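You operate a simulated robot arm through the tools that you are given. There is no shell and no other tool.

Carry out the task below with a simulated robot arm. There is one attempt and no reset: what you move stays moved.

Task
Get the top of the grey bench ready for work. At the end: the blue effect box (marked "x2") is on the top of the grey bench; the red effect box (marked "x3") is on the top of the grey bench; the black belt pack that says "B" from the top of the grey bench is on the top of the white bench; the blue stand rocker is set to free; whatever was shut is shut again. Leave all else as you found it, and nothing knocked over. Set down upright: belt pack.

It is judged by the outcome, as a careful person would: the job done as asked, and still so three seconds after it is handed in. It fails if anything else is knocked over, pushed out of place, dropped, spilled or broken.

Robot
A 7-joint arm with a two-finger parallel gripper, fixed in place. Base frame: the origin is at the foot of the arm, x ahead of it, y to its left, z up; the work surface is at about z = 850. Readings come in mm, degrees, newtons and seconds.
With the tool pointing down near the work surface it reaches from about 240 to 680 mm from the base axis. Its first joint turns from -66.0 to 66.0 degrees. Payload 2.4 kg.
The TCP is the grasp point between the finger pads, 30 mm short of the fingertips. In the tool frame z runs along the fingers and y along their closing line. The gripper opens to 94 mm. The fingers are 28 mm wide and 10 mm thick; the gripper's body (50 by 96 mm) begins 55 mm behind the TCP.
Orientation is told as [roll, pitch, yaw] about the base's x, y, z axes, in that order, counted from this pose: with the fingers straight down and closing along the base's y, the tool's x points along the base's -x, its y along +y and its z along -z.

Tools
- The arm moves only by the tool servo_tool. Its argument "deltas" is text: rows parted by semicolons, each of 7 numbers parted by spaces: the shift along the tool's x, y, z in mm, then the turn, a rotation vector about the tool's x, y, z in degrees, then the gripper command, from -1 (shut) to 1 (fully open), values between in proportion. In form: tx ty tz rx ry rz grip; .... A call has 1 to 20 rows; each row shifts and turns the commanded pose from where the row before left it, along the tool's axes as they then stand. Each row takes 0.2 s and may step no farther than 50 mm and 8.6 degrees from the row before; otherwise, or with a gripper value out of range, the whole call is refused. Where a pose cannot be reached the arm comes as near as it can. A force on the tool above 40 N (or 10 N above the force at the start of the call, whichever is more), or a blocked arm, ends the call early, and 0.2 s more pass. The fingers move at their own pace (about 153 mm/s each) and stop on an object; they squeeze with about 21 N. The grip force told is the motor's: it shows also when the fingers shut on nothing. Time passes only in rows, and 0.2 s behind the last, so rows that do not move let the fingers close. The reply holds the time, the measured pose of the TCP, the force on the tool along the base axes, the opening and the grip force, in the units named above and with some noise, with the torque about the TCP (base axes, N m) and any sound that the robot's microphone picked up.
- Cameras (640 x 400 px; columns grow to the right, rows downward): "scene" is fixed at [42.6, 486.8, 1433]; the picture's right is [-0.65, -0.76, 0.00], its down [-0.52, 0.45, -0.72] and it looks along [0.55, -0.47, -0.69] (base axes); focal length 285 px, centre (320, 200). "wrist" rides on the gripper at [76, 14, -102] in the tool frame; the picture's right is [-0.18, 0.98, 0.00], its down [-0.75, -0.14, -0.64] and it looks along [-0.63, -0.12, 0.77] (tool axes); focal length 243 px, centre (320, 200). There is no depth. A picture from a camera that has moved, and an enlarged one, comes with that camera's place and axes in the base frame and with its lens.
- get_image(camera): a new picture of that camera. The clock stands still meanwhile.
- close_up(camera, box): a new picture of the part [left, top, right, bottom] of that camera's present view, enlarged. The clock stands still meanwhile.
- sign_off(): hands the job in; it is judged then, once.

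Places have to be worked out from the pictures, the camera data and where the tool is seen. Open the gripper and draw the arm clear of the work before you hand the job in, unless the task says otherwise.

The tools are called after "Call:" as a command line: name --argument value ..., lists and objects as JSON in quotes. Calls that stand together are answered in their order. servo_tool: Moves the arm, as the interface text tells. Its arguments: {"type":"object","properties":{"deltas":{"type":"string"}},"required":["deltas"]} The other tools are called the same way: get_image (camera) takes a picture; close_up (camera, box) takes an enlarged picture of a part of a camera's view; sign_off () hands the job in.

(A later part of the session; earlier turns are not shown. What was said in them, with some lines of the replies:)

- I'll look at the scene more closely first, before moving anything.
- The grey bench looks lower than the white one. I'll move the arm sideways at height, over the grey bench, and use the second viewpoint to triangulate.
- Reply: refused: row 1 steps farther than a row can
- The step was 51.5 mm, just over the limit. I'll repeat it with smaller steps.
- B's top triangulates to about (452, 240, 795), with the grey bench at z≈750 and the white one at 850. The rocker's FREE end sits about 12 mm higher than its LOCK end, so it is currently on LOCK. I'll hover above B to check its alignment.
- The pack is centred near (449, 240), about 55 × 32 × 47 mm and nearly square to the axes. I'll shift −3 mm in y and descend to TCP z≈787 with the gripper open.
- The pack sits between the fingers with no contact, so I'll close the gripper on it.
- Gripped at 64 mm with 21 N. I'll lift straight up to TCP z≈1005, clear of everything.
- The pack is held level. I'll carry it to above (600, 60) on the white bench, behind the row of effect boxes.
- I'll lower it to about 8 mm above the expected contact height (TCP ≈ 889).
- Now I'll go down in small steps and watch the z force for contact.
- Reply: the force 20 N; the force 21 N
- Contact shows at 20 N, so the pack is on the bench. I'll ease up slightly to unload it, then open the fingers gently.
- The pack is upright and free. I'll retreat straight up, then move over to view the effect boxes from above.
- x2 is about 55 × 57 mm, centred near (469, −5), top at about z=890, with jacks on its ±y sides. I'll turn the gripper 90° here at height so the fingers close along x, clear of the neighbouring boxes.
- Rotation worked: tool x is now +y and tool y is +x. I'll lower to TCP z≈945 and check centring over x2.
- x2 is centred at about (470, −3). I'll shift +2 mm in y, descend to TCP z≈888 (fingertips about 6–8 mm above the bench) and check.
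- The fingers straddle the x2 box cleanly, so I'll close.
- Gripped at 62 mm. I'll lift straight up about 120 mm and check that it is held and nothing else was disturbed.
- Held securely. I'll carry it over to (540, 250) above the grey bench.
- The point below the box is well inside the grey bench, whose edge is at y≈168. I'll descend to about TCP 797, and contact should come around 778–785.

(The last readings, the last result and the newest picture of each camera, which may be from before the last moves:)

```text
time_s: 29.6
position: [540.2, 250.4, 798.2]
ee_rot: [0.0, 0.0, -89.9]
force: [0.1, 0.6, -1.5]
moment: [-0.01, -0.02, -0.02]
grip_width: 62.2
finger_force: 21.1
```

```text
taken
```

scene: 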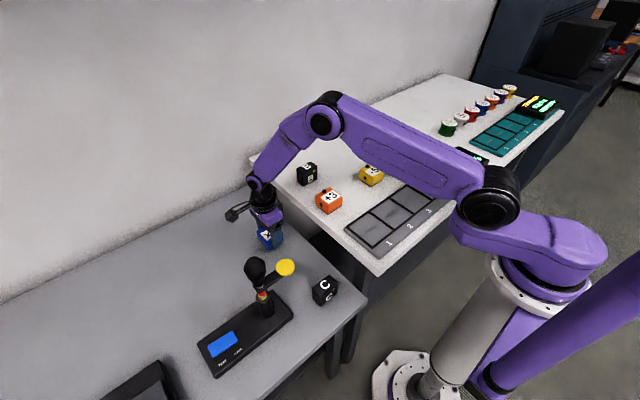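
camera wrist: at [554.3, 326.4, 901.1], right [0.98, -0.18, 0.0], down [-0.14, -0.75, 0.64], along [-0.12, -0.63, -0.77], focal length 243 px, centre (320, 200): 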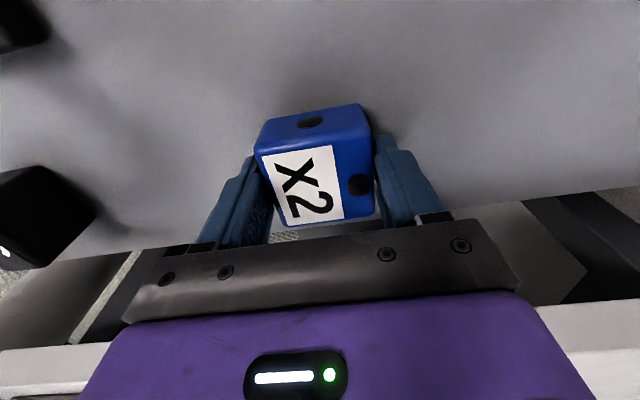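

Call:
servo_tool --deltas "0 0 2 0 0 0 -1; 0 0 2 0 0 0 -1; 0 0 2 0 0 0 -1; 0 0 2 0 0 0 -1; 0 0 0 0 0 0 -1"

```text
time_s: 30.8
position: [540.4, 251.1, 789.3]
ee_rot: [0.0, -0.1, -89.9]
force: [0.2, -0.2, -1.1]
moment: [-0.03, 0.01, 0.03]
grip_width: 62.3
finger_force: 20.2
```

No contact yet at 789. I'll continue in small steps.

Call:
servo_tool --deltas "0 0 1 0 0 0 -1; 0 0 1 0 0 0 -1; 0 0 0 0 0 0 -1"

Call:
servo_tool --deltas "0 0 1 0 0 0 -1; 0 0 1 0 0 0 -1; 0 0 0 0 0 0 -1"

```text
time_s: 31.6
position: [541.7, 251.4, 787.1]
ee_rot: [0.0, 0.0, -89.9]
force: [-0.6, -0.5, -2.2]
moment: [-0.03, -0.01, -0.02]
grip_width: 62.3
finger_force: 20.9
```

```text
time_s: 32.4
position: [541.8, 249.4, 785.7]
ee_rot: [0.0, 0.0, -89.9]
force: [-0.2, 0.5, -1.7]
moment: [-0.02, 0.02, -0.02]
grip_width: 62.5
finger_force: 20.6
```

Call:
servo_tool --deltas "0 0 1 0 0 0 -1; 0 0 1 0 0 0 -1; 0 0 0 0 0 0 -1"

Call:
close_up --camera "scene" --box '[220, 170, 320, 270]'

```text
time_s: 33.2
position: [541.3, 249.3, 783.3]
ee_rot: [0.0, -0.1, -89.9]
force: [0.6, -0.9, -1.3]
moment: [-0.04, 0.01, 0.02]
grip_width: 62.2
finger_force: 21.1
```

```text
4.00 times, centred on (270, 220) of scene
camera zoom: at [42.6, 486.8, 1433.0], right [-0.65, -0.76, 0.0], down [-0.52, 0.45, -0.72], along [0.55, -0.47, -0.69], focal length 1139 px, centre (520, 120)
```

zoom: 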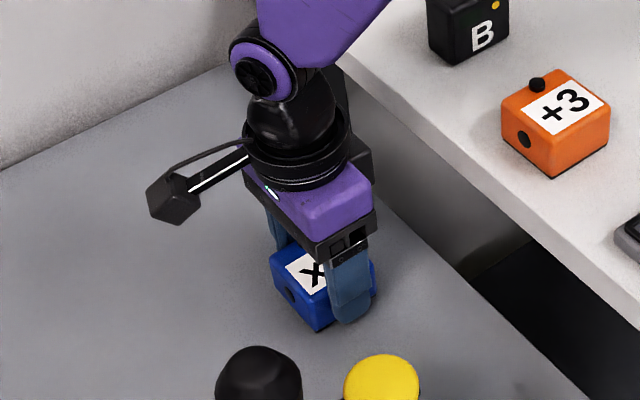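

Call:
servo_tool --deltas "0 0 1 0 0 0 -1; 0 0 1 0 0 0 -1; 0 0 0 0 0 0 -1"

Call:
servo_tool --deltas "0 0 1 0 0 0 -1; 0 0 0 0 0 0 -1"

```text
time_s: 34.0
position: [541.0, 248.5, 781.6]
ee_rot: [0.0, 0.0, -89.9]
force: [0.9, 0.1, -1.4]
moment: [0.02, 0.0, -0.04]
grip_width: 62.1
finger_force: 21.2
```

```text
time_s: 34.6
position: [541.7, 248.3, 779.7]
ee_rot: [0.0, 0.0, -89.9]
force: [0.4, 0.7, -1.9]
moment: [0.0, -0.01, 0.0]
grip_width: 62.1
finger_force: 20.9
```

Call:
servo_tool --deltas "0 0 1 0 0 0 -1; 0 0 0 0 0 0 -1"

Call:
servo_tool --deltas "0 0 1 0 0 0 -1; 0 0 0 0 0 0 -1"

```text
time_s: 35.2
position: [540.6, 249.1, 779.9]
ee_rot: [-0.1, 0.0, -89.9]
force: [-1.5, -0.7, 1.4]
moment: [-0.02, 0.11, 0.0]
grip_width: 62.1
finger_force: 20.9
```

```text
time_s: 35.8
position: [541.7, 249.5, 780.2]
ee_rot: [0.0, 0.1, -89.9]
force: [-2.1, -3.5, 15.1]
moment: [-0.25, 0.11, 0.01]
grip_width: 62.2
finger_force: 20.9
```

Contact at TCP≈780 with 15 N. I'll ease off a little and open.

Call:
servo_tool --deltas "0 0 -0.7 0 0 0 -1; 0 0 0 0 0 0 -1"

Call:
servo_tool --deltas "0 0 0 0 0 0 0.5; 0 0 0 0 0 0 0.9; 0 0 0 0 0 0 1; 0 0 0 0 0 0 1"

Call:
get_image --camera "wrist"

```text
time_s: 36.4
position: [541.9, 249.8, 779.5]
ee_rot: [0.1, 0.1, -90.0]
force: [-1.6, -2.6, 14.1]
moment: [-0.13, -0.04, -0.01]
grip_width: 62.3
finger_force: 21.1
```

```text
time_s: 37.4
position: [541.2, 250.2, 778.5]
ee_rot: [-0.1, 0.0, -89.9]
force: [-0.1, 0.1, 0.2]
moment: [0.0, 0.01, -0.02]
grip_width: 94.0
finger_force: 0.1
```

```text
taken
camera wrist: at [554.7, 325.8, 881.9], right [0.98, -0.18, 0.0], down [-0.14, -0.75, 0.64], along [-0.12, -0.63, -0.77], focal length 243 px, centre (320, 200)
```

wrist: 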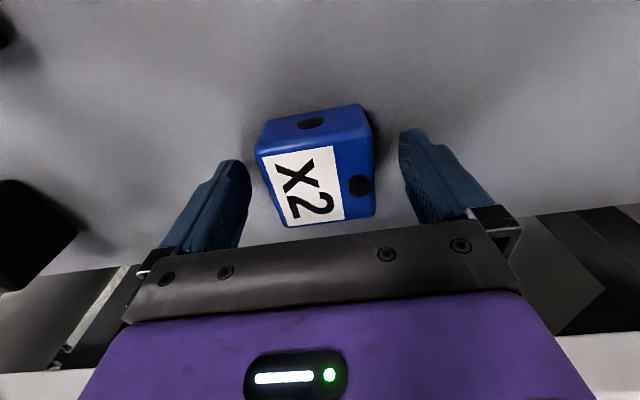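

x2 is released and sitting flat. I'll retreat upward, then travel at height to above the red x3 box.

Call:
servo_tool --deltas "0 0 -15 0 0 0 1; 0 0 -35 0 0 0 1; 0 0 -40 0 0 0 1; 0 0 -40 0 0 0 1; 0 0 -40 0 0 0 1; 0 0 -40 0 0 0 1; 0 0 -32 0 0 0 1; 0 0 0 0 0 0 1"

Call:
servo_tool --deltas "-42.5 -6 0 0 0 0 1; -42.5 -6 0 0 0 0 1; -42.5 -6 0 0 0 0 1; -42.5 -6 0 0 0 0 1; -42.5 -6 0 0 0 0 1; -42.5 -6 0 0 0 0 1; -42.5 -6 0 0 0 0 1; -42.5 -6 0 0 0 0 1; -42.5 -6 0 0 0 0 1; -42.5 -6 0 0 0 0 1; -42.5 -6 0 0 0 0 1; -42.5 -6 0 0 0 0 1; 0 0 0 0 0 0 1; 0 0 0 0 0 0 1"

Call:
get_image --camera "wrist"

Call:
get_image --camera "scene"

```text
time_s: 39.2
position: [540.3, 249.2, 1024.7]
ee_rot: [0.0, 0.0, -89.9]
force: [0.4, 0.0, -0.1]
moment: [-0.01, 0.02, 0.03]
grip_width: 94.0
finger_force: 0.1
```

```text
time_s: 42.2
position: [469.8, -261.2, 1020.9]
ee_rot: [0.0, 0.1, -89.8]
force: [0.4, 0.0, -0.3]
moment: [0.01, 0.02, 0.01]
grip_width: 93.8
finger_force: 0.1
```

```text
taken
camera wrist: at [483.9, -185.3, 1123.2], right [0.98, -0.18, 0.0], down [-0.14, -0.75, 0.64], along [-0.12, -0.63, -0.77], focal length 243 px, centre (320, 200)
```

wrist: 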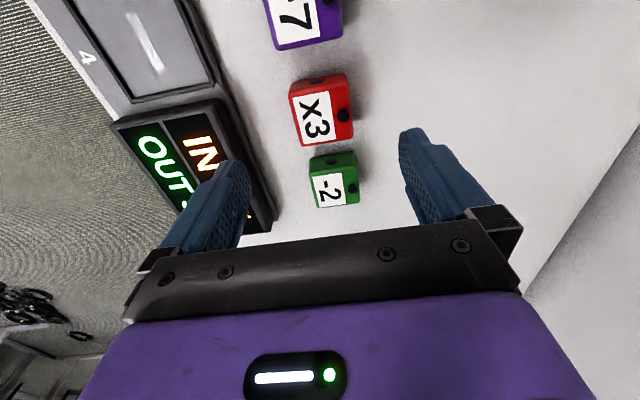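

```text
taken
```

scene: 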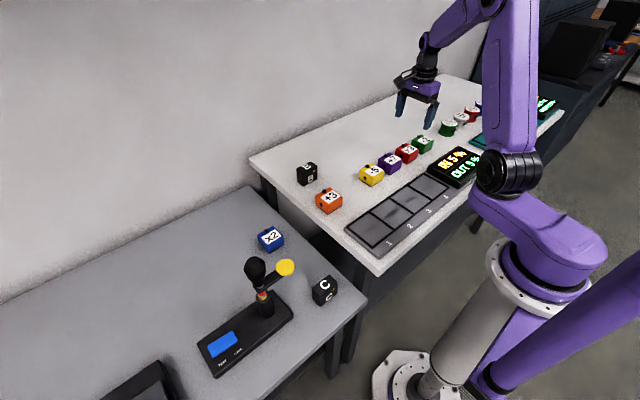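

Call:
close_up --camera "wrist" --box '[250, 40, 410, 220]'

```text
2.22 times, centred on (330, 130) of wrist
camera zoom: at [483.9, -185.3, 1123.2], right [0.98, -0.18, 0.0], down [-0.14, -0.75, 0.64], along [-0.12, -0.63, -0.77], focal length 539 px, centre (298, 356)
```

zoom: 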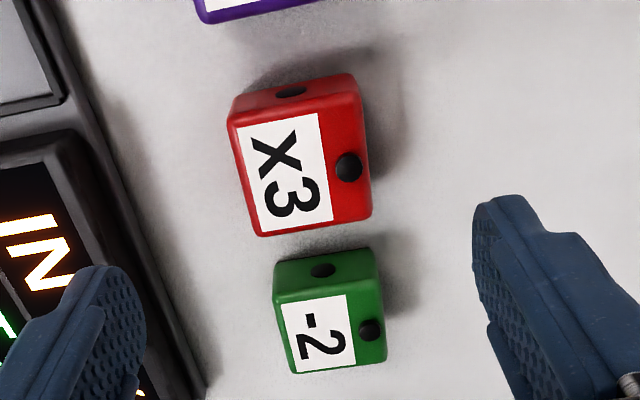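

x3 is centred at about (469.5, −273.5). I'll shift −12 mm in y, descend to TCP z≈945 and verify.

Call:
servo_tool --deltas "-12.3 0 0 0 0 0 1; 0 0 30 0 0 0 1; 0 0 30 0 0 0 1; 0 0 15 0 0 0 1; 0 0 0 0 0 0 1; 0 0 0 0 0 0 1"

Call:
close_up --camera "wrist" --box '[200, 20, 460, 240]'

```text
time_s: 43.6
position: [470.7, -271.0, 947.0]
ee_rot: [0.0, 0.0, -90.0]
force: [-0.1, -0.1, -0.3]
moment: [-0.01, 0.01, -0.02]
grip_width: 93.9
finger_force: 0.1
```

```text
1.82 times, centred on (330, 130) of wrist
camera zoom: at [484.3, -197.0, 1049.1], right [0.98, -0.18, 0.0], down [-0.14, -0.75, 0.64], along [-0.12, -0.63, -0.77], focal length 441 px, centre (302, 327)
```

zoom: 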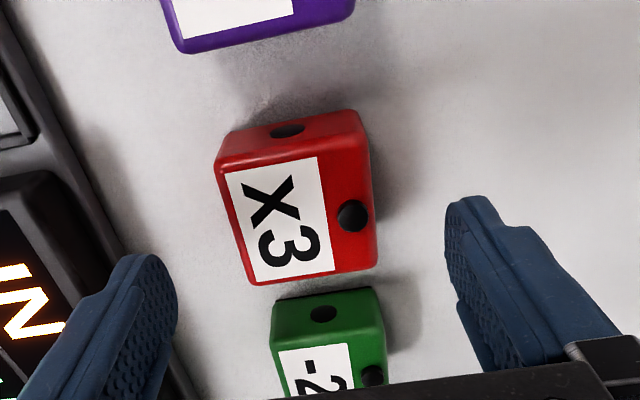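

Aligned within a couple of millimetres. I'll descend to TCP z≈890.

Call:
servo_tool --deltas "-1.5 0 0 0 0 0 1; 0 0 20 0 0 0 1; 0 0 20 0 0 0 1; 0 0 12 0 0 0 1; 0 0 4.5 0 0 0 1; 0 0 0 0 0 0 1; 0 0 0 0 0 0 1"

Call:
get_image --camera "wrist"

Call:
close_up --camera "scene" --box '[340, 60, 500, 200]'

```text
time_s: 45.2
position: [470.1, -273.6, 889.5]
ee_rot: [0.0, 0.0, -89.8]
force: [0.4, 0.8, -0.3]
moment: [-0.01, -0.01, 0.01]
grip_width: 94.2
finger_force: 0.1
```

```text
taken
camera wrist: at [483.4, -198.1, 992.5], right [0.98, -0.18, 0.0], down [-0.14, -0.75, 0.64], along [-0.12, -0.63, -0.77], focal length 243 px, centre (320, 200)
```

wrist: 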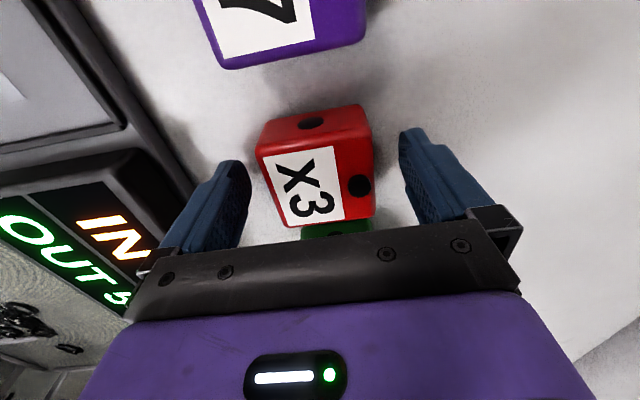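

```text
2.86 times, centred on (420, 130) of scene
camera zoom: at [42.6, 486.8, 1433.0], right [-0.65, -0.76, 0.0], down [-0.52, 0.45, -0.72], along [0.55, -0.47, -0.69], focal length 814 px, centre (34, 400)
```

zoom: 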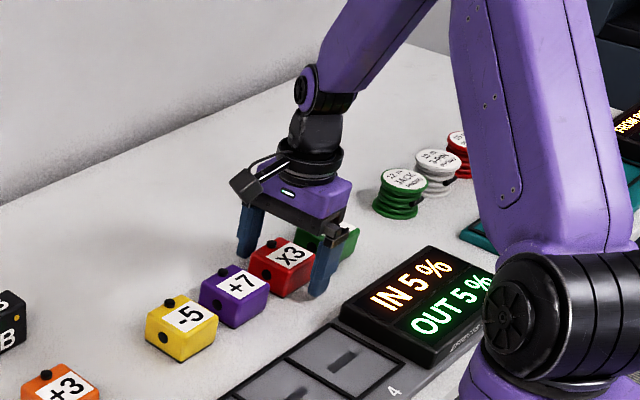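

Same view as with x2, so the fingers straddle the box. I'll close, then lift straight up.

Call:
servo_tool --deltas "0 0 0 0 0 0 -1; 0 0 0 0 0 0 -1; 0 0 0 0 0 0 -1; 0 0 0 0 0 0 -1"

Call:
servo_tool --deltas "0 0 -10 0 0 0 -1; 0 0 -25 0 0 0 -1; 0 0 -30 0 0 0 -1; 0 0 -35 0 0 0 -1; 0 0 -30 0 0 0 -1; 0 0 0 0 0 0 -1; 0 0 0 0 0 0 -1"

Call:
get_image --camera "wrist"

Call:
get_image --camera "scene"

```text
time_s: 46.2
position: [469.6, -274.0, 890.1]
ee_rot: [-0.1, 0.0, -89.8]
force: [0.2, 0.0, 0.5]
moment: [0.04, 0.03, 0.04]
grip_width: 62.4
finger_force: 20.7
```

```text
time_s: 47.8
position: [468.8, -272.3, 1019.9]
ee_rot: [0.1, 0.0, -89.9]
force: [1.0, 0.8, -2.0]
moment: [0.02, 0.0, 0.0]
grip_width: 62.4
finger_force: 20.7
```

```text
taken
camera wrist: at [482.2, -196.2, 1122.9], right [0.98, -0.18, 0.0], down [-0.14, -0.75, 0.64], along [-0.12, -0.63, -0.77], focal length 243 px, centre (320, 200)
```

wrist: 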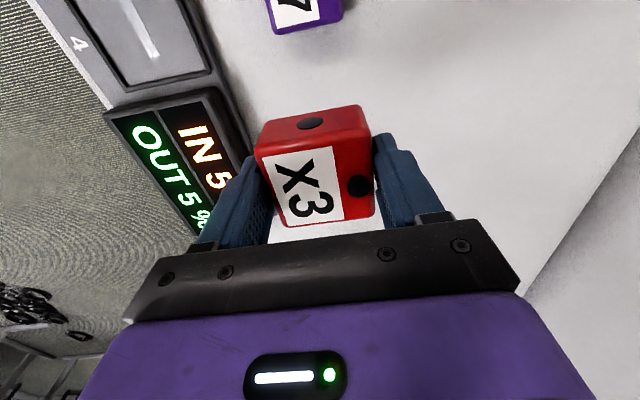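

```text
taken
```

scene: 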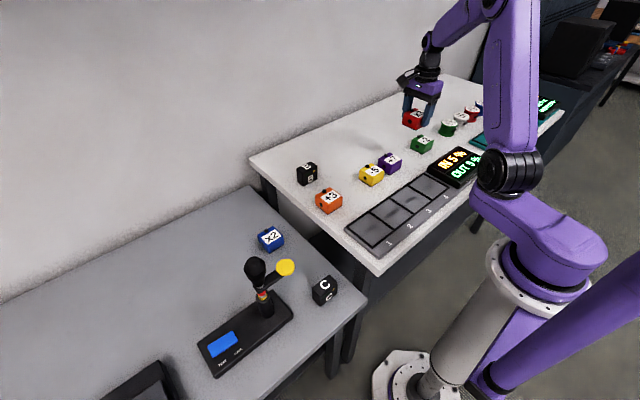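

Held firmly. I'll carry it to above (510, 350) on the grey bench, clear of x2 and the stand.

Call:
servo_tool --deltas "38.9 2.6 0 0 0 0 -1; 38.9 2.6 0 0 0 0 -1; 38.9 2.6 0 0 0 0 -1; 38.9 2.6 0 0 0 0 -1; 38.9 2.6 0 0 0 0 -1; 38.9 2.6 0 0 0 0 -1; 38.9 2.6 0 0 0 0 -1; 38.9 2.6 0 0 0 0 -1; 38.9 2.6 0 0 0 0 -1; 38.9 2.6 0 0 0 0 -1; 38.9 2.6 0 0 0 0 -1; 38.9 2.6 0 0 0 0 -1; 38.9 2.6 0 0 0 0 -1; 38.9 2.6 0 0 0 0 -1; 38.9 2.6 0 0 0 0 -1; 38.9 2.6 0 0 0 0 -1; 0 0 0 0 0 0 -1; 0 0 0 0 0 0 -1"

Call:
get_image --camera "wrist"

Call:
get_image --camera "scene"

```text
time_s: 51.6
position: [507.7, 348.4, 1019.0]
ee_rot: [-0.1, 0.1, -89.9]
force: [-0.8, 1.0, -1.4]
moment: [0.03, 0.01, 0.0]
grip_width: 61.9
finger_force: 21.4
```

```text
taken
camera wrist: at [522.6, 424.7, 1122.1], right [0.98, -0.18, 0.0], down [-0.14, -0.75, 0.64], along [-0.12, -0.63, -0.77], focal length 243 px, centre (320, 200)
```

wrist: 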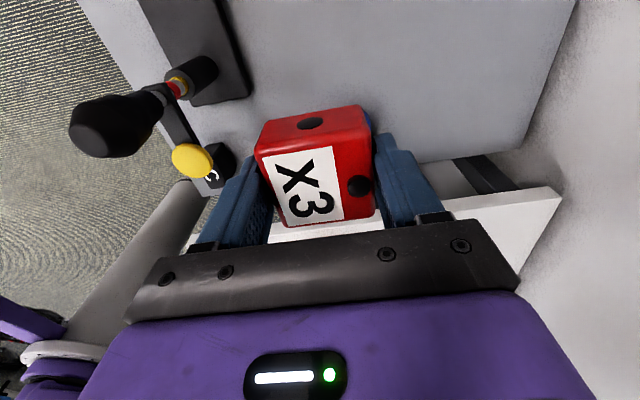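

```text
taken
```

scene: 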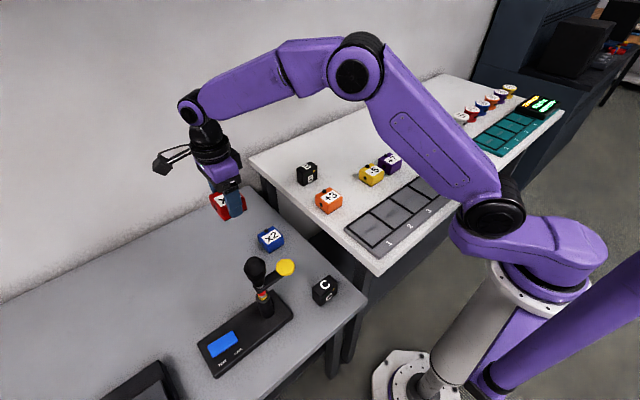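

I'll descend toward the bench, with contact expected at TCP≈780.

Call:
servo_tool --deltas "0 0 40 0 0 0 -1; 0 0 40 0 0 0 -1; 0 0 40 0 0 0 -1; 0 0 40 0 0 0 -1; 0 0 35 0 0 0 -1; 0 0 20 0 0 0 -1; 0 0 13 0 0 0 -1; 0 0 0 0 0 0 -1; 0 0 0 0 0 0 -1"

Call:
get_image --camera "wrist"

Call:
get_image --camera "scene"

```text
time_s: 53.6
position: [510.2, 348.0, 792.3]
ee_rot: [0.1, -0.1, -89.9]
force: [-0.1, -0.5, -1.9]
moment: [0.02, 0.0, -0.01]
grip_width: 62.3
finger_force: 20.9
```

```text
taken
camera wrist: at [524.0, 423.6, 895.7], right [0.98, -0.18, 0.0], down [-0.14, -0.75, 0.64], along [-0.12, -0.63, -0.77], focal length 243 px, centre (320, 200)
```

wrist: 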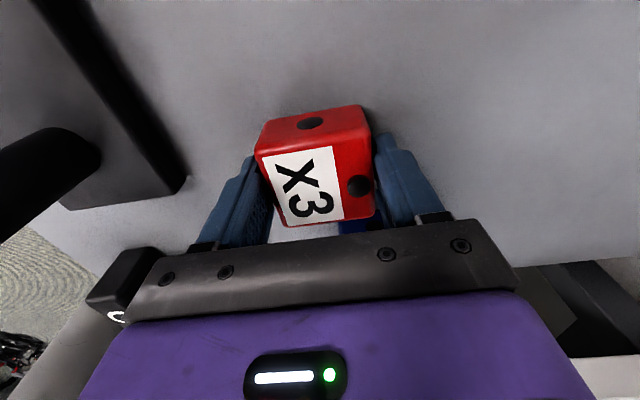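

```text
taken
```

scene: 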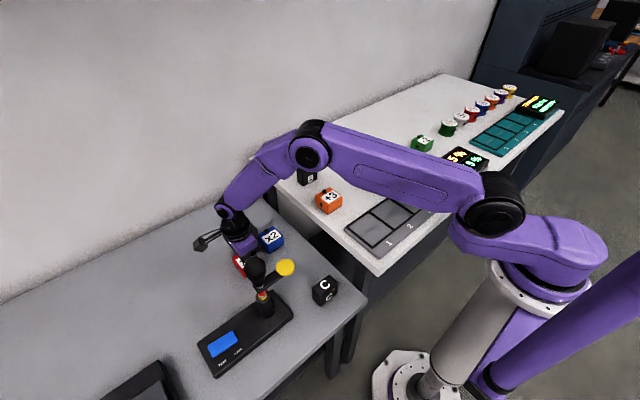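

Call:
servo_tool --deltas "0 0 2 0 0 0 -1; 0 0 2 0 0 0 -1; 0 0 2 0 0 0 -1; 0 0 2 0 0 0 -1; 0 0 1 0 0 0 -1; 0 0 0 0 0 0 -1"

Call:
servo_tool --deltas "0 0 1 0 0 0 -1; 0 0 0 0 0 0 -1"

Call:
servo_tool --deltas "0 0 1 0 0 0 -1; 0 0 0 0 0 0 -1"

```text
time_s: 55.0
position: [511.7, 349.1, 782.9]
ee_rot: [0.0, 0.0, -89.9]
force: [-0.1, -0.2, -1.8]
moment: [0.01, 0.0, 0.01]
grip_width: 62.1
finger_force: 20.5
```

```text
time_s: 55.6
position: [510.6, 349.1, 782.2]
ee_rot: [0.0, 0.0, -89.9]
force: [0.3, -0.1, -0.9]
moment: [0.0, -0.01, 0.04]
grip_width: 62.2
finger_force: 20.7
```

```text
time_s: 56.2
position: [511.6, 349.0, 781.0]
ee_rot: [0.1, 0.0, -89.8]
force: [0.7, 0.3, -1.5]
moment: [-0.04, 0.0, -0.03]
grip_width: 61.9
finger_force: 21.3
```

Call:
servo_tool --deltas "0 0 1 0 0 0 -1; 0 0 0 0 0 0 -1"

Call:
servo_tool --deltas "0 0 1 0 0 0 -1; 0 0 0 0 0 0 -1"

```text
time_s: 56.8
position: [510.2, 348.5, 780.7]
ee_rot: [0.0, 0.0, -89.9]
force: [-0.8, 0.2, -0.2]
moment: [-0.02, 0.01, 0.0]
grip_width: 62.2
finger_force: 21.6
```

```text
time_s: 57.4
position: [510.8, 349.3, 780.3]
ee_rot: [0.1, -0.1, -89.9]
force: [-5.2, -2.3, 13.7]
moment: [-0.23, 0.2, -0.05]
grip_width: 62.4
finger_force: 21.0
```

Contact at 780, about 14 N. I'll ease up a touch and release.

Call:
servo_tool --deltas "0 0 -0.7 0 0 0 -1; 0 0 0 0 0 0 -1"

Call:
servo_tool --deltas "0 0 0 0 0 0 0.5; 0 0 0 0 0 0 0.9; 0 0 0 0 0 0 1; 0 0 0 0 0 0 1"

Call:
get_image --camera "wrist"

```text
time_s: 58.0
position: [510.8, 347.6, 780.9]
ee_rot: [0.0, 0.1, -89.9]
force: [1.2, 1.2, 2.4]
moment: [0.02, -0.06, -0.02]
grip_width: 62.3
finger_force: 21.3
```

```text
time_s: 59.0
position: [510.1, 349.4, 780.0]
ee_rot: [0.0, -0.1, -89.8]
force: [-0.3, 0.1, 1.0]
moment: [-0.03, -0.03, -0.01]
grip_width: 94.1
finger_force: 0.0
```

```text
taken
camera wrist: at [524.4, 424.9, 882.7], right [0.98, -0.18, 0.0], down [-0.14, -0.75, 0.64], along [-0.12, -0.63, -0.77], focal length 243 px, centre (320, 200)
```

wrist: 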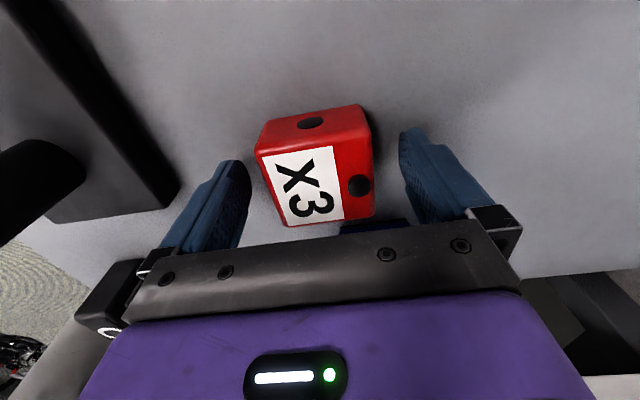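

x3 is released. I'll rise to about z=1065, rotate the gripper back to yaw 0 and look over the rocker from above.

Call:
servo_tool --deltas "0 0 -15 0 0 0 1; 0 0 -35 0 0 0 1; 0 0 -40 0 0 0 1; 0 0 -40 0 0 0 1; 0 0 -40 0 0 0 1; 0 0 -40 0 0 0 1; 0 0 -40 0 0 0 1; 0 0 -35 0 0 0 1; 0 0 0 0 0 0 1"

Call:
servo_tool --deltas "0 0 0 0 0 -8.182 1; 0 0 0 0 0 -8.182 1; 0 0 0 0 0 -8.182 1; 0 0 0 0 0 -8.182 1; 0 0 0 0 0 -8.182 1; 0 0 0 0 0 -8.182 1; 0 0 0 0 0 -8.182 1; 0 0 0 0 0 -8.182 1; 0 0 0 0 0 -8.182 1; 0 0 0 0 0 -8.182 1; 0 0 0 0 0 -8.18 1; 0 0 0 0 0 0 1; 0 0 0 0 0 0 1"

Call:
get_image --camera "wrist"

Call:
get_image --camera "scene"

```text
time_s: 61.0
position: [508.6, 347.4, 1061.9]
ee_rot: [0.0, -0.1, -90.0]
force: [0.4, 0.8, -0.4]
moment: [0.03, 0.01, -0.02]
grip_width: 93.9
finger_force: 0.0
```

```text
time_s: 63.8
position: [511.4, 347.5, 1064.3]
ee_rot: [0.0, 0.0, 0.1]
force: [0.2, -0.5, -0.3]
moment: [0.0, 0.01, 0.0]
grip_width: 94.3
finger_force: 0.2
```

```text
taken
camera wrist: at [433.7, 362.1, 1167.4], right [0.18, 0.98, 0.0], down [0.75, -0.14, 0.64], along [0.63, -0.12, -0.77], focal length 243 px, centre (320, 200)
```

wrist: 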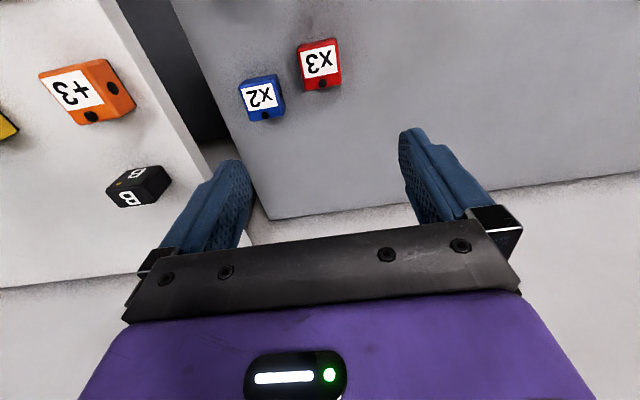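

```text
taken
```

scene: 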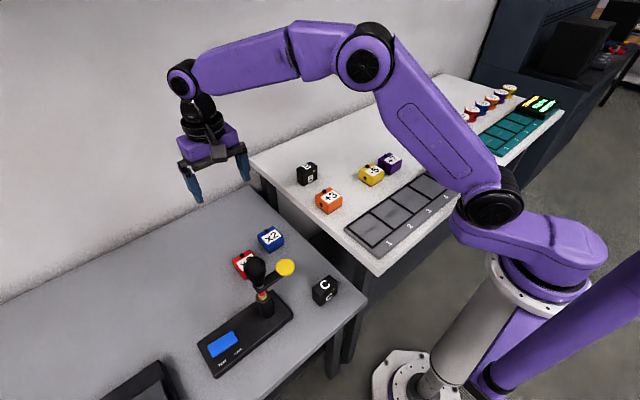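

Both boxes stand upright on the grey bench. Now I'll close the gripper and move to above the rocker's FREE end, about (360, 510), at height.

Call:
servo_tool --deltas "25.2 27 0 0 0 0 -1; 25.2 27 0 0 0 0 -1; 25.2 27 0 0 0 0 -1; 25.2 27 0 0 0 0 -1; 25.2 27 0 0 0 0 -1; 25.2 27 0 0 0 0 -1; 0 0 0 0 0 0 -1; 0 0 0 0 0 0 -1"

Call:
get_image --camera "wrist"

Call:
get_image --camera "scene"

```text
time_s: 65.6
position: [357.6, 510.1, 1064.6]
ee_rot: [0.0, 0.0, 0.0]
force: [-0.2, -0.5, 0.3]
moment: [0.04, -0.01, -0.05]
grip_width: 0.0
finger_force: 21.2
```

```text
taken
camera wrist: at [281.1, 524.0, 1167.4], right [0.18, 0.98, 0.0], down [0.75, -0.14, 0.64], along [0.63, -0.12, -0.77], focal length 243 px, centre (320, 200)
```

wrist: 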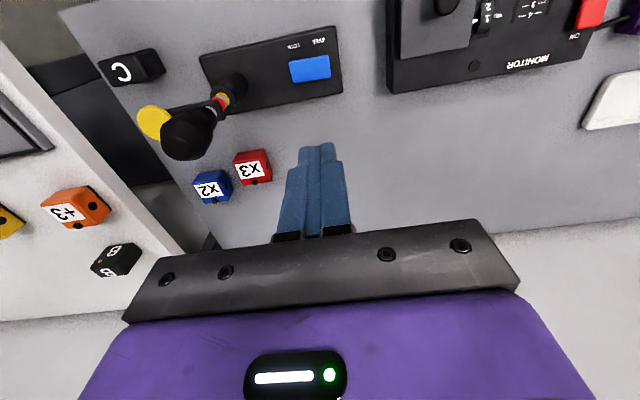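

```text
taken
```

scene: 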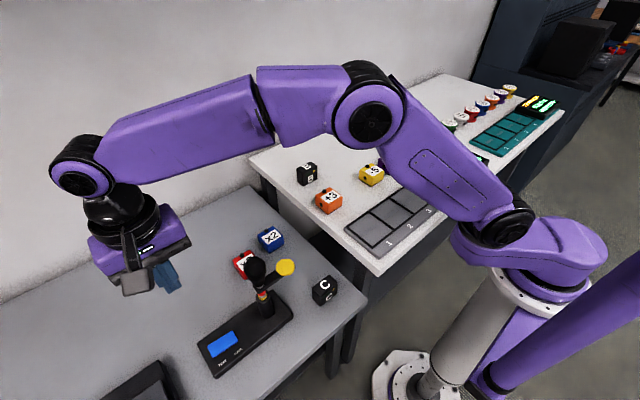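

Call:
close_up --camera "wrist" --box '[190, 10, 350, 120]'

Call:
close_up --camera "wrist" --box '[380, 0, 640, 140]'

Call:
close_up --camera "scene" --box '[190, 310, 270, 390]'

```text
3.64 times, centred on (270, 65) of wrist
camera zoom: at [281.1, 524.0, 1167.4], right [0.18, 0.98, 0.0], down [0.75, -0.14, 0.64], along [0.63, -0.12, -0.77], focal length 882 px, centre (502, 691)
```

zoom: 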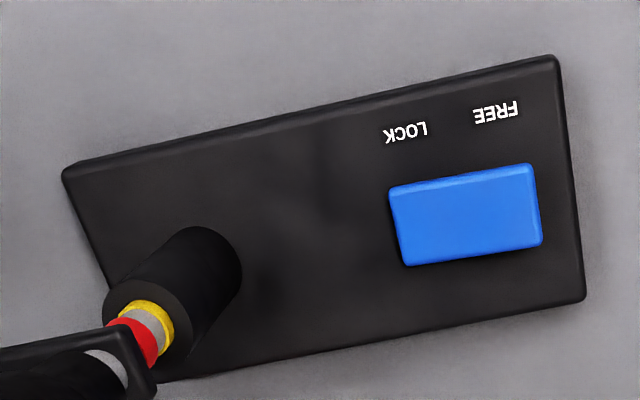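

```text
2.46 times, centred on (510, 70) of wrist
camera zoom: at [281.1, 524.0, 1167.4], right [0.18, 0.98, 0.0], down [0.75, -0.14, 0.64], along [0.63, -0.12, -0.77], focal length 597 px, centre (-148, 520)
```

zoom: 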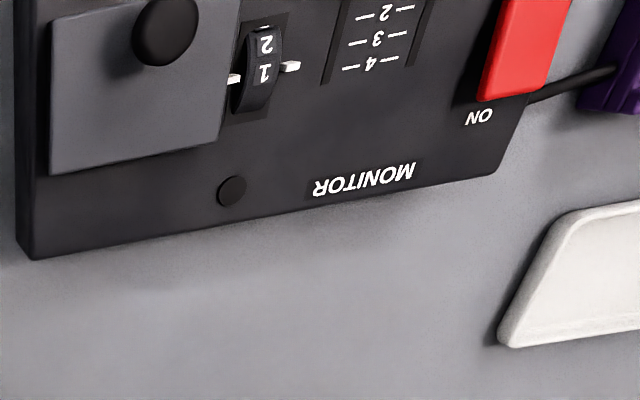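

```text
5.00 times, centred on (230, 350) of scene
camera zoom: at [42.5, 486.8, 1433.0], right [-0.65, -0.76, 0.0], down [-0.52, 0.45, -0.72], along [0.55, -0.47, -0.69], focal length 1424 px, centre (770, -550)
```

zoom: 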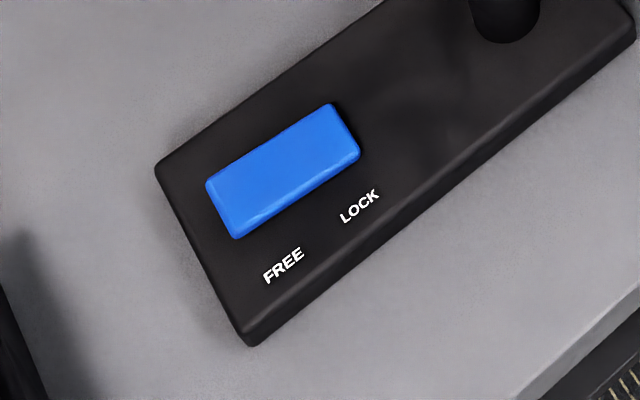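

The rocker spans about x 345–371, y 467–524, and its FREE end is the higher one (top at z≈782). I'll line up over the FREE end at (358, 514) with the fingers closed and descend to TCP ≈ 835, keeping clear of the mic (about 130 mm away).

Call:
servo_tool --deltas "0 4 0 0 0 0 -1; 0 0 40 0 0 0 -1; 0 0 40 0 0 0 -1; 0 0 40 0 0 0 -1; 0 0 40 0 0 0 -1; 0 0 40 0 0 0 -1; 0 0 28 0 0 0 -1; 0 0 0 0 0 0 -1; 0 0 0 0 0 0 -1"

Call:
get_image --camera "wrist"

Call:
get_image --camera "scene"

```text
time_s: 67.6
position: [359.4, 512.4, 838.4]
ee_rot: [0.0, 0.0, 0.0]
force: [0.7, -0.6, 0.1]
moment: [-0.03, -0.02, -0.01]
grip_width: 0.1
finger_force: 21.8
```

```text
taken
camera wrist: at [282.7, 527.2, 940.6], right [0.18, 0.98, 0.0], down [0.75, -0.14, 0.64], along [0.63, -0.12, -0.77], focal length 243 px, centre (320, 200)
```

wrist: 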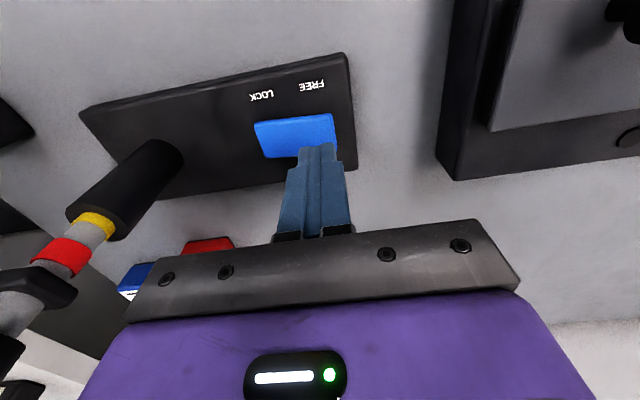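

```text
taken
```

scene: 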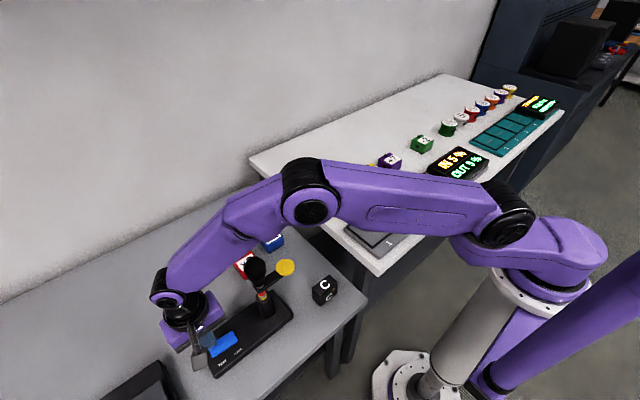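

Call:
close_up --camera "wrist" --box '[220, 60, 380, 190]'

Call:
close_up --camera "scene" --box '[140, 240, 300, 390]'

```text
3.08 times, centred on (300, 125) of wrist
camera zoom: at [282.7, 527.2, 940.6], right [0.18, 0.98, 0.0], down [0.75, -0.14, 0.64], along [0.63, -0.12, -0.77], focal length 746 px, centre (382, 431)
```

zoom: 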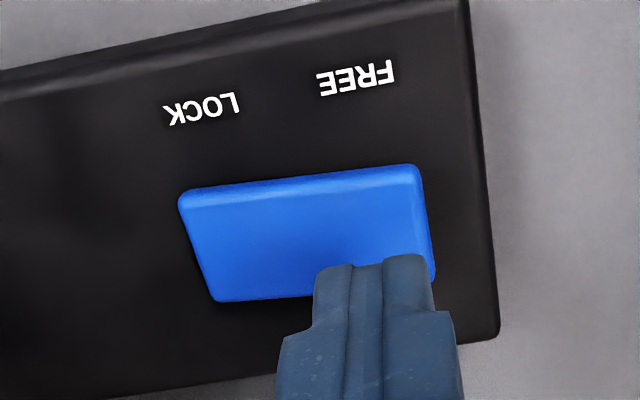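

```text
2.67 times, centred on (220, 315) of scene
camera zoom: at [42.6, 486.8, 1433.0], right [-0.65, -0.76, 0.0], down [-0.52, 0.45, -0.72], along [0.55, -0.47, -0.69], focal length 759 px, centre (587, -107)
```

zoom: 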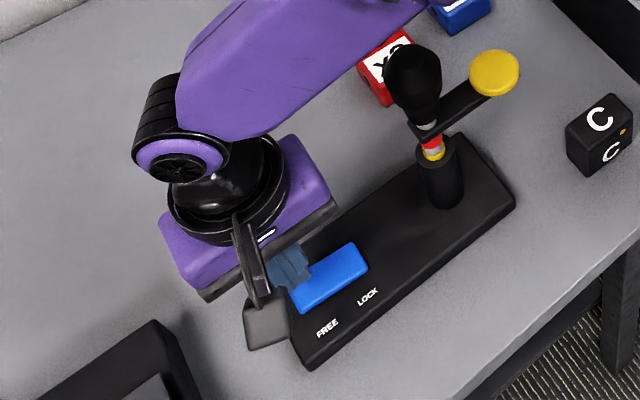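

The rocker's FREE end top is at about z=770, so contact should come near TCP 800. I'll approach to 806, then press in small steps.

Call:
servo_tool --deltas "0 0 15 0 0 0 -1; 0 0 12 0 0 0 -1; 0 0 5 0 0 0 -1; 0 0 0 0 0 0 -1"

Call:
servo_tool --deltas "0 0 2 0 0 0 -1; 0 0 2 0 0 0 -1; 0 0 2 0 0 0 -1; 0 0 0 0 0 0 -1"

```text
time_s: 68.6
position: [359.2, 515.4, 804.8]
ee_rot: [0.0, 0.0, 0.0]
force: [0.2, 0.6, 0.9]
moment: [0.01, 0.02, -0.03]
grip_width: 0.1
finger_force: 20.9
```

```text
time_s: 69.5
position: [360.4, 514.4, 802.7]
ee_rot: [-0.2, 0.0, 0.0]
force: [-4.1, -4.5, 10.1]
moment: [-0.25, 0.09, -0.07]
grip_width: 0.0
finger_force: 21.4
stopped in row 4: the force on the tool passed its limit at 42 N (the readings are from after the stop); the commanded pose is now the measured one
```

The call stopped at 42 N. I'll check whether the rocker moved.

Call:
close_up --camera "wrist" --box '[220, 60, 380, 190]'

Call:
close_up --camera "scene" --box '[190, 310, 270, 390]'

```text
3.08 times, centred on (300, 125) of wrist
camera zoom: at [283.1, 529.0, 904.8], right [0.18, 0.98, 0.0], down [0.75, -0.14, 0.64], along [0.63, -0.12, -0.77], focal length 746 px, centre (382, 431)
```

zoom: 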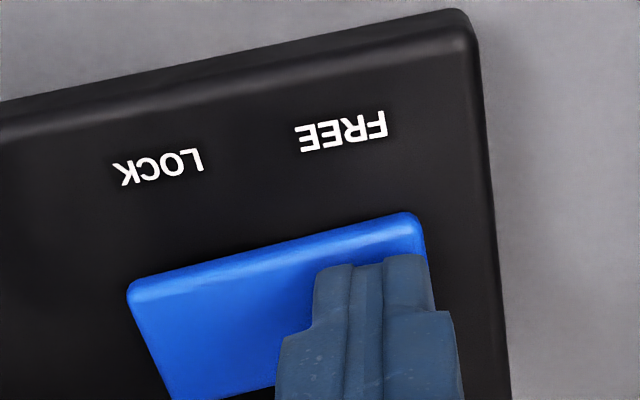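

```text
5.00 times, centred on (230, 350) of scene
camera zoom: at [42.3, 486.5, 1433.1], right [-0.65, -0.76, 0.0], down [-0.52, 0.45, -0.72], along [0.55, -0.47, -0.69], focal length 1424 px, centre (770, -550)
```

zoom: 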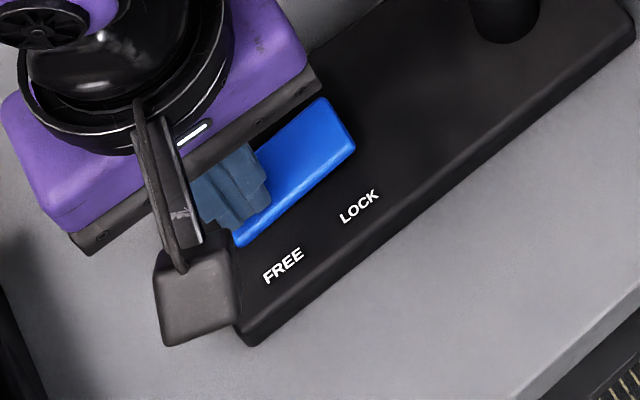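

The LOCK end has risen in the scene view, so the rocker seems to have flipped. I'll lift off and inspect it.

Call:
servo_tool --deltas "0 0 -10 0 0 0 -1; 0 0 -25 0 0 0 -1; 0 0 0 0 0 0 -1; 0 0 0 0 0 0 -1"

Call:
close_up --camera "wrist" --box '[220, 60, 380, 190]'

Call:
close_up --camera "scene" --box '[190, 310, 270, 390]'

```text
time_s: 70.5
position: [359.5, 514.8, 836.6]
ee_rot: [0.1, 0.0, 0.0]
force: [0.8, -0.1, 0.2]
moment: [0.01, -0.02, 0.0]
grip_width: 0.0
finger_force: 21.2
```

```text
3.08 times, centred on (300, 125) of wrist
camera zoom: at [283.2, 529.6, 939.5], right [0.18, 0.98, 0.0], down [0.75, -0.14, 0.64], along [0.63, -0.12, -0.77], focal length 746 px, centre (382, 431)
```

zoom: 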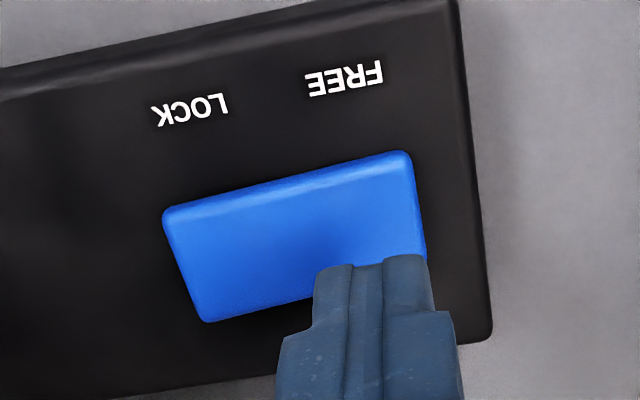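

```text
5.00 times, centred on (230, 350) of scene
camera zoom: at [42.6, 486.8, 1433.0], right [-0.65, -0.76, 0.0], down [-0.52, 0.45, -0.72], along [0.55, -0.47, -0.69], focal length 1424 px, centre (770, -550)
```

zoom: 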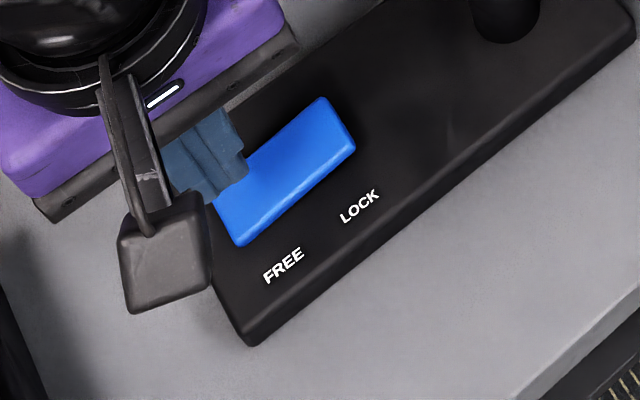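

The rocker has clearly flipped: the FREE end is now low (z≈762), the LOCK end high (≈770), and it stayed there when released. I'll rise straight up, then draw the arm clear with the gripper open.

Call:
servo_tool --deltas "0 0 -30 0 0 0 -1; 0 0 -40 0 0 0 -1; 0 0 -40 0 0 0 -1; 0 0 -40 0 0 0 -1; 0 0 -40 0 0 0 -1; 0 0 -40 0 0 0 -1; 0 0 0 0 0 0 0; 0 0 0 0 0 0 1; 0 0 0 0 0 0 1"

Call:
servo_tool --deltas "-30 -10 0 0 0 0 1; -30 -20 0 0 0 0 1; -25 -30 0 0 0 0 1; -10 -40 0 0 0 0 1; 0 -45 0 0 0 0 1; 0 -45 0 0 0 0 1; 0 -45 0 0 0 0 1; 0 -45 0 0 0 0 1; 0 -45 0 0 0 0 1; 0 -45 0 0 0 0 1; 0 0 0 0 0 0 1; 0 0 0 0 0 0 1"

Call:
get_image --camera "scene"

Call:
get_image --camera "wrist"

```text
time_s: 72.5
position: [360.1, 513.9, 1067.0]
ee_rot: [0.0, 0.0, 0.0]
force: [0.1, -0.4, 0.6]
moment: [0.0, 0.01, -0.01]
grip_width: 94.0
finger_force: 0.1
```

```text
time_s: 75.1
position: [453.4, 145.7, 1067.6]
ee_rot: [0.1, 0.0, 0.0]
force: [0.3, -0.4, -0.3]
moment: [0.03, -0.04, -0.01]
grip_width: 94.1
finger_force: 0.1
```

```text
taken
```

scene: 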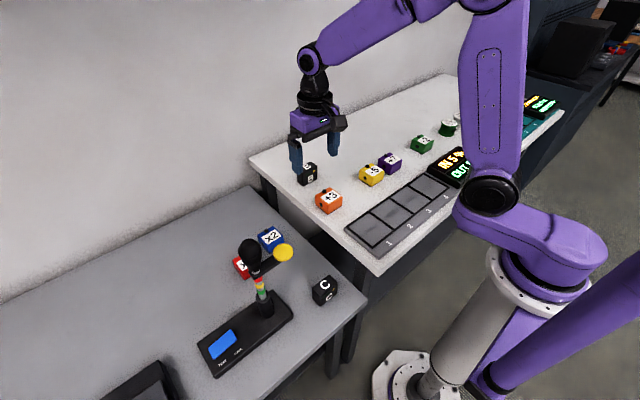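

```text
taken
camera wrist: at [377.1, 159.3, 1169.9], right [0.18, 0.98, 0.0], down [0.75, -0.14, 0.64], along [0.63, -0.12, -0.77], focal length 243 px, centre (320, 200)
```

wrist: 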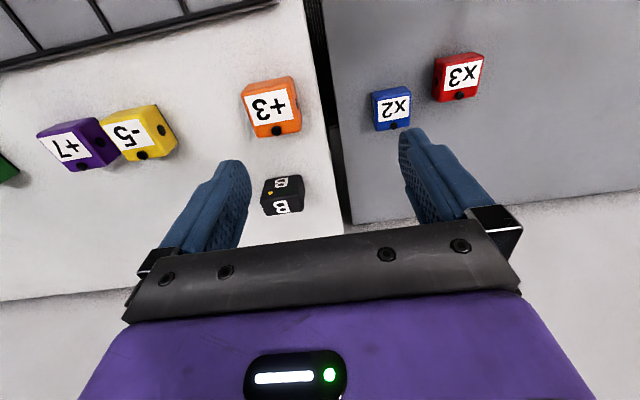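

The stand's column has risen, showing more coloured rings, which fits with being freed. I'll check details before handing in.

Call:
close_up --camera "scene" --box '[180, 220, 360, 400]'

Call:
close_up --camera "scene" --box '[280, 90, 480, 270]'

Call:
close_up --camera "wrist" --box '[230, 20, 510, 230]'

```text
2.22 times, centred on (270, 310) of scene
camera zoom: at [42.6, 486.7, 1433.0], right [-0.65, -0.76, 0.0], down [-0.52, 0.45, -0.72], along [0.55, -0.47, -0.69], focal length 633 px, centre (431, -44)
```

zoom: 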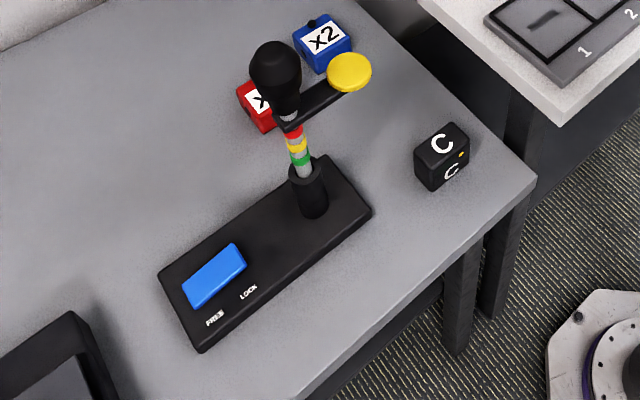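

```text
2.22 times, centred on (380, 180) of scene
camera zoom: at [42.6, 486.7, 1433.0], right [-0.65, -0.76, 0.0], down [-0.52, 0.45, -0.72], along [0.55, -0.47, -0.69], focal length 633 px, centre (187, 244)
```

zoom: 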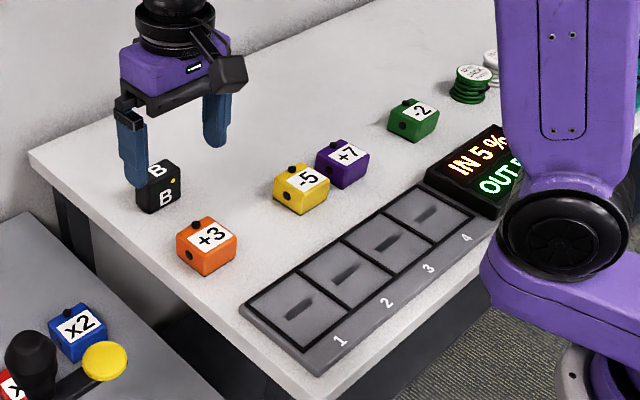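

```text
1.90 times, centred on (370, 125) of wrist
camera zoom: at [377.1, 159.3, 1169.9], right [0.18, 0.98, 0.0], down [0.75, -0.14, 0.64], along [0.63, -0.12, -0.77], focal length 462 px, centre (225, 343)
```

zoom: 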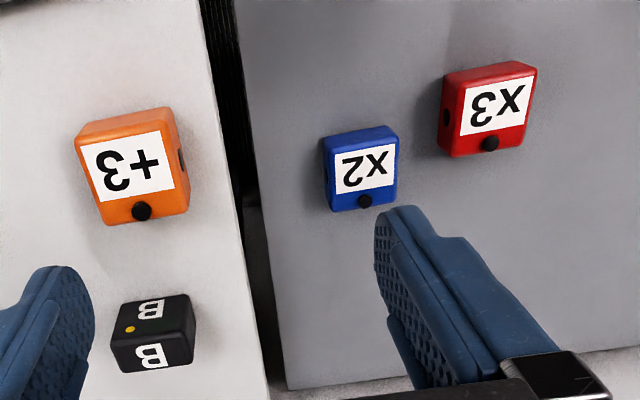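

All items look correctly placed. I'll wait a moment to confirm everything is stable, including the freed stand column.

Call:
servo_tool --deltas "0 0 0 0 0 0 1; 0 0 0 0 0 0 1; 0 0 0 0 0 0 1; 0 0 0 0 0 0 1; 0 0 0 0 0 0 1; 0 0 0 0 0 0 1; 0 0 0 0 0 0 1; 0 0 0 0 0 0 1; 0 0 0 0 0 0 1; 0 0 0 0 0 0 1"

Call:
close_up --camera "scene" --box '[180, 220, 360, 400]'

Call:
get_image --camera "scene"

```text
time_s: 77.3
position: [454.2, 146.4, 1067.1]
ee_rot: [0.0, 0.0, -0.1]
force: [0.4, -0.1, -0.5]
moment: [0.03, 0.0, -0.01]
grip_width: 93.9
finger_force: 0.1
```

```text
2.22 times, centred on (270, 310) of scene
camera zoom: at [42.6, 486.8, 1433.0], right [-0.65, -0.76, 0.0], down [-0.52, 0.45, -0.72], along [0.55, -0.47, -0.69], focal length 633 px, centre (431, -44)
```

zoom: 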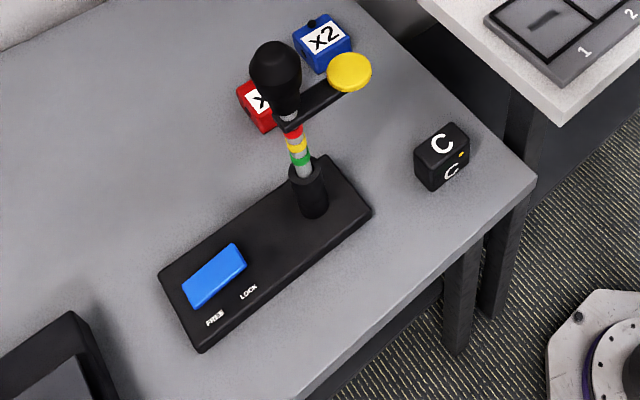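

```text
taken
```

scene: 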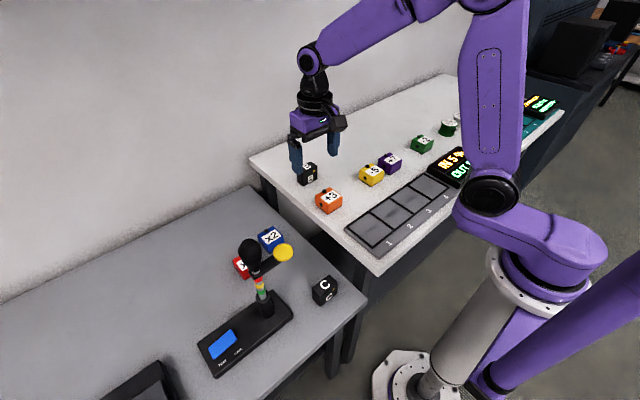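

Nothing has changed after two seconds. x2 and x3 are on the grey bench, B is upright on the white bench, the rocker is on FREE, nothing was opened, and the open gripper is clear. I'm handing the job in.

Call:
sign_off

```text
The job is handed in.
```

The job is done and handed in. I watched the scene for two seconds beforehand and nothing moved.

- **Effect boxes:** the blue "x2" and red "x3" boxes are on top of the grey bench, both upright.
- **Belt pack:** the black "B" pack is upright on the white bench, behind the row of effect boxes.
- **Rocker:** the blue stand rocker is set to free and stayed there when I lifted off.
- **Everything else:** I opened nothing, so nothing needed shutting. In the last pictures nothing else looks moved or knocked over. The gripper is open and clear of the work.

**Stand column:** its column rose after I set the rocker to free, so the microphone and its arm now sit higher than before. I took that as the normal result of freeing it and left it.
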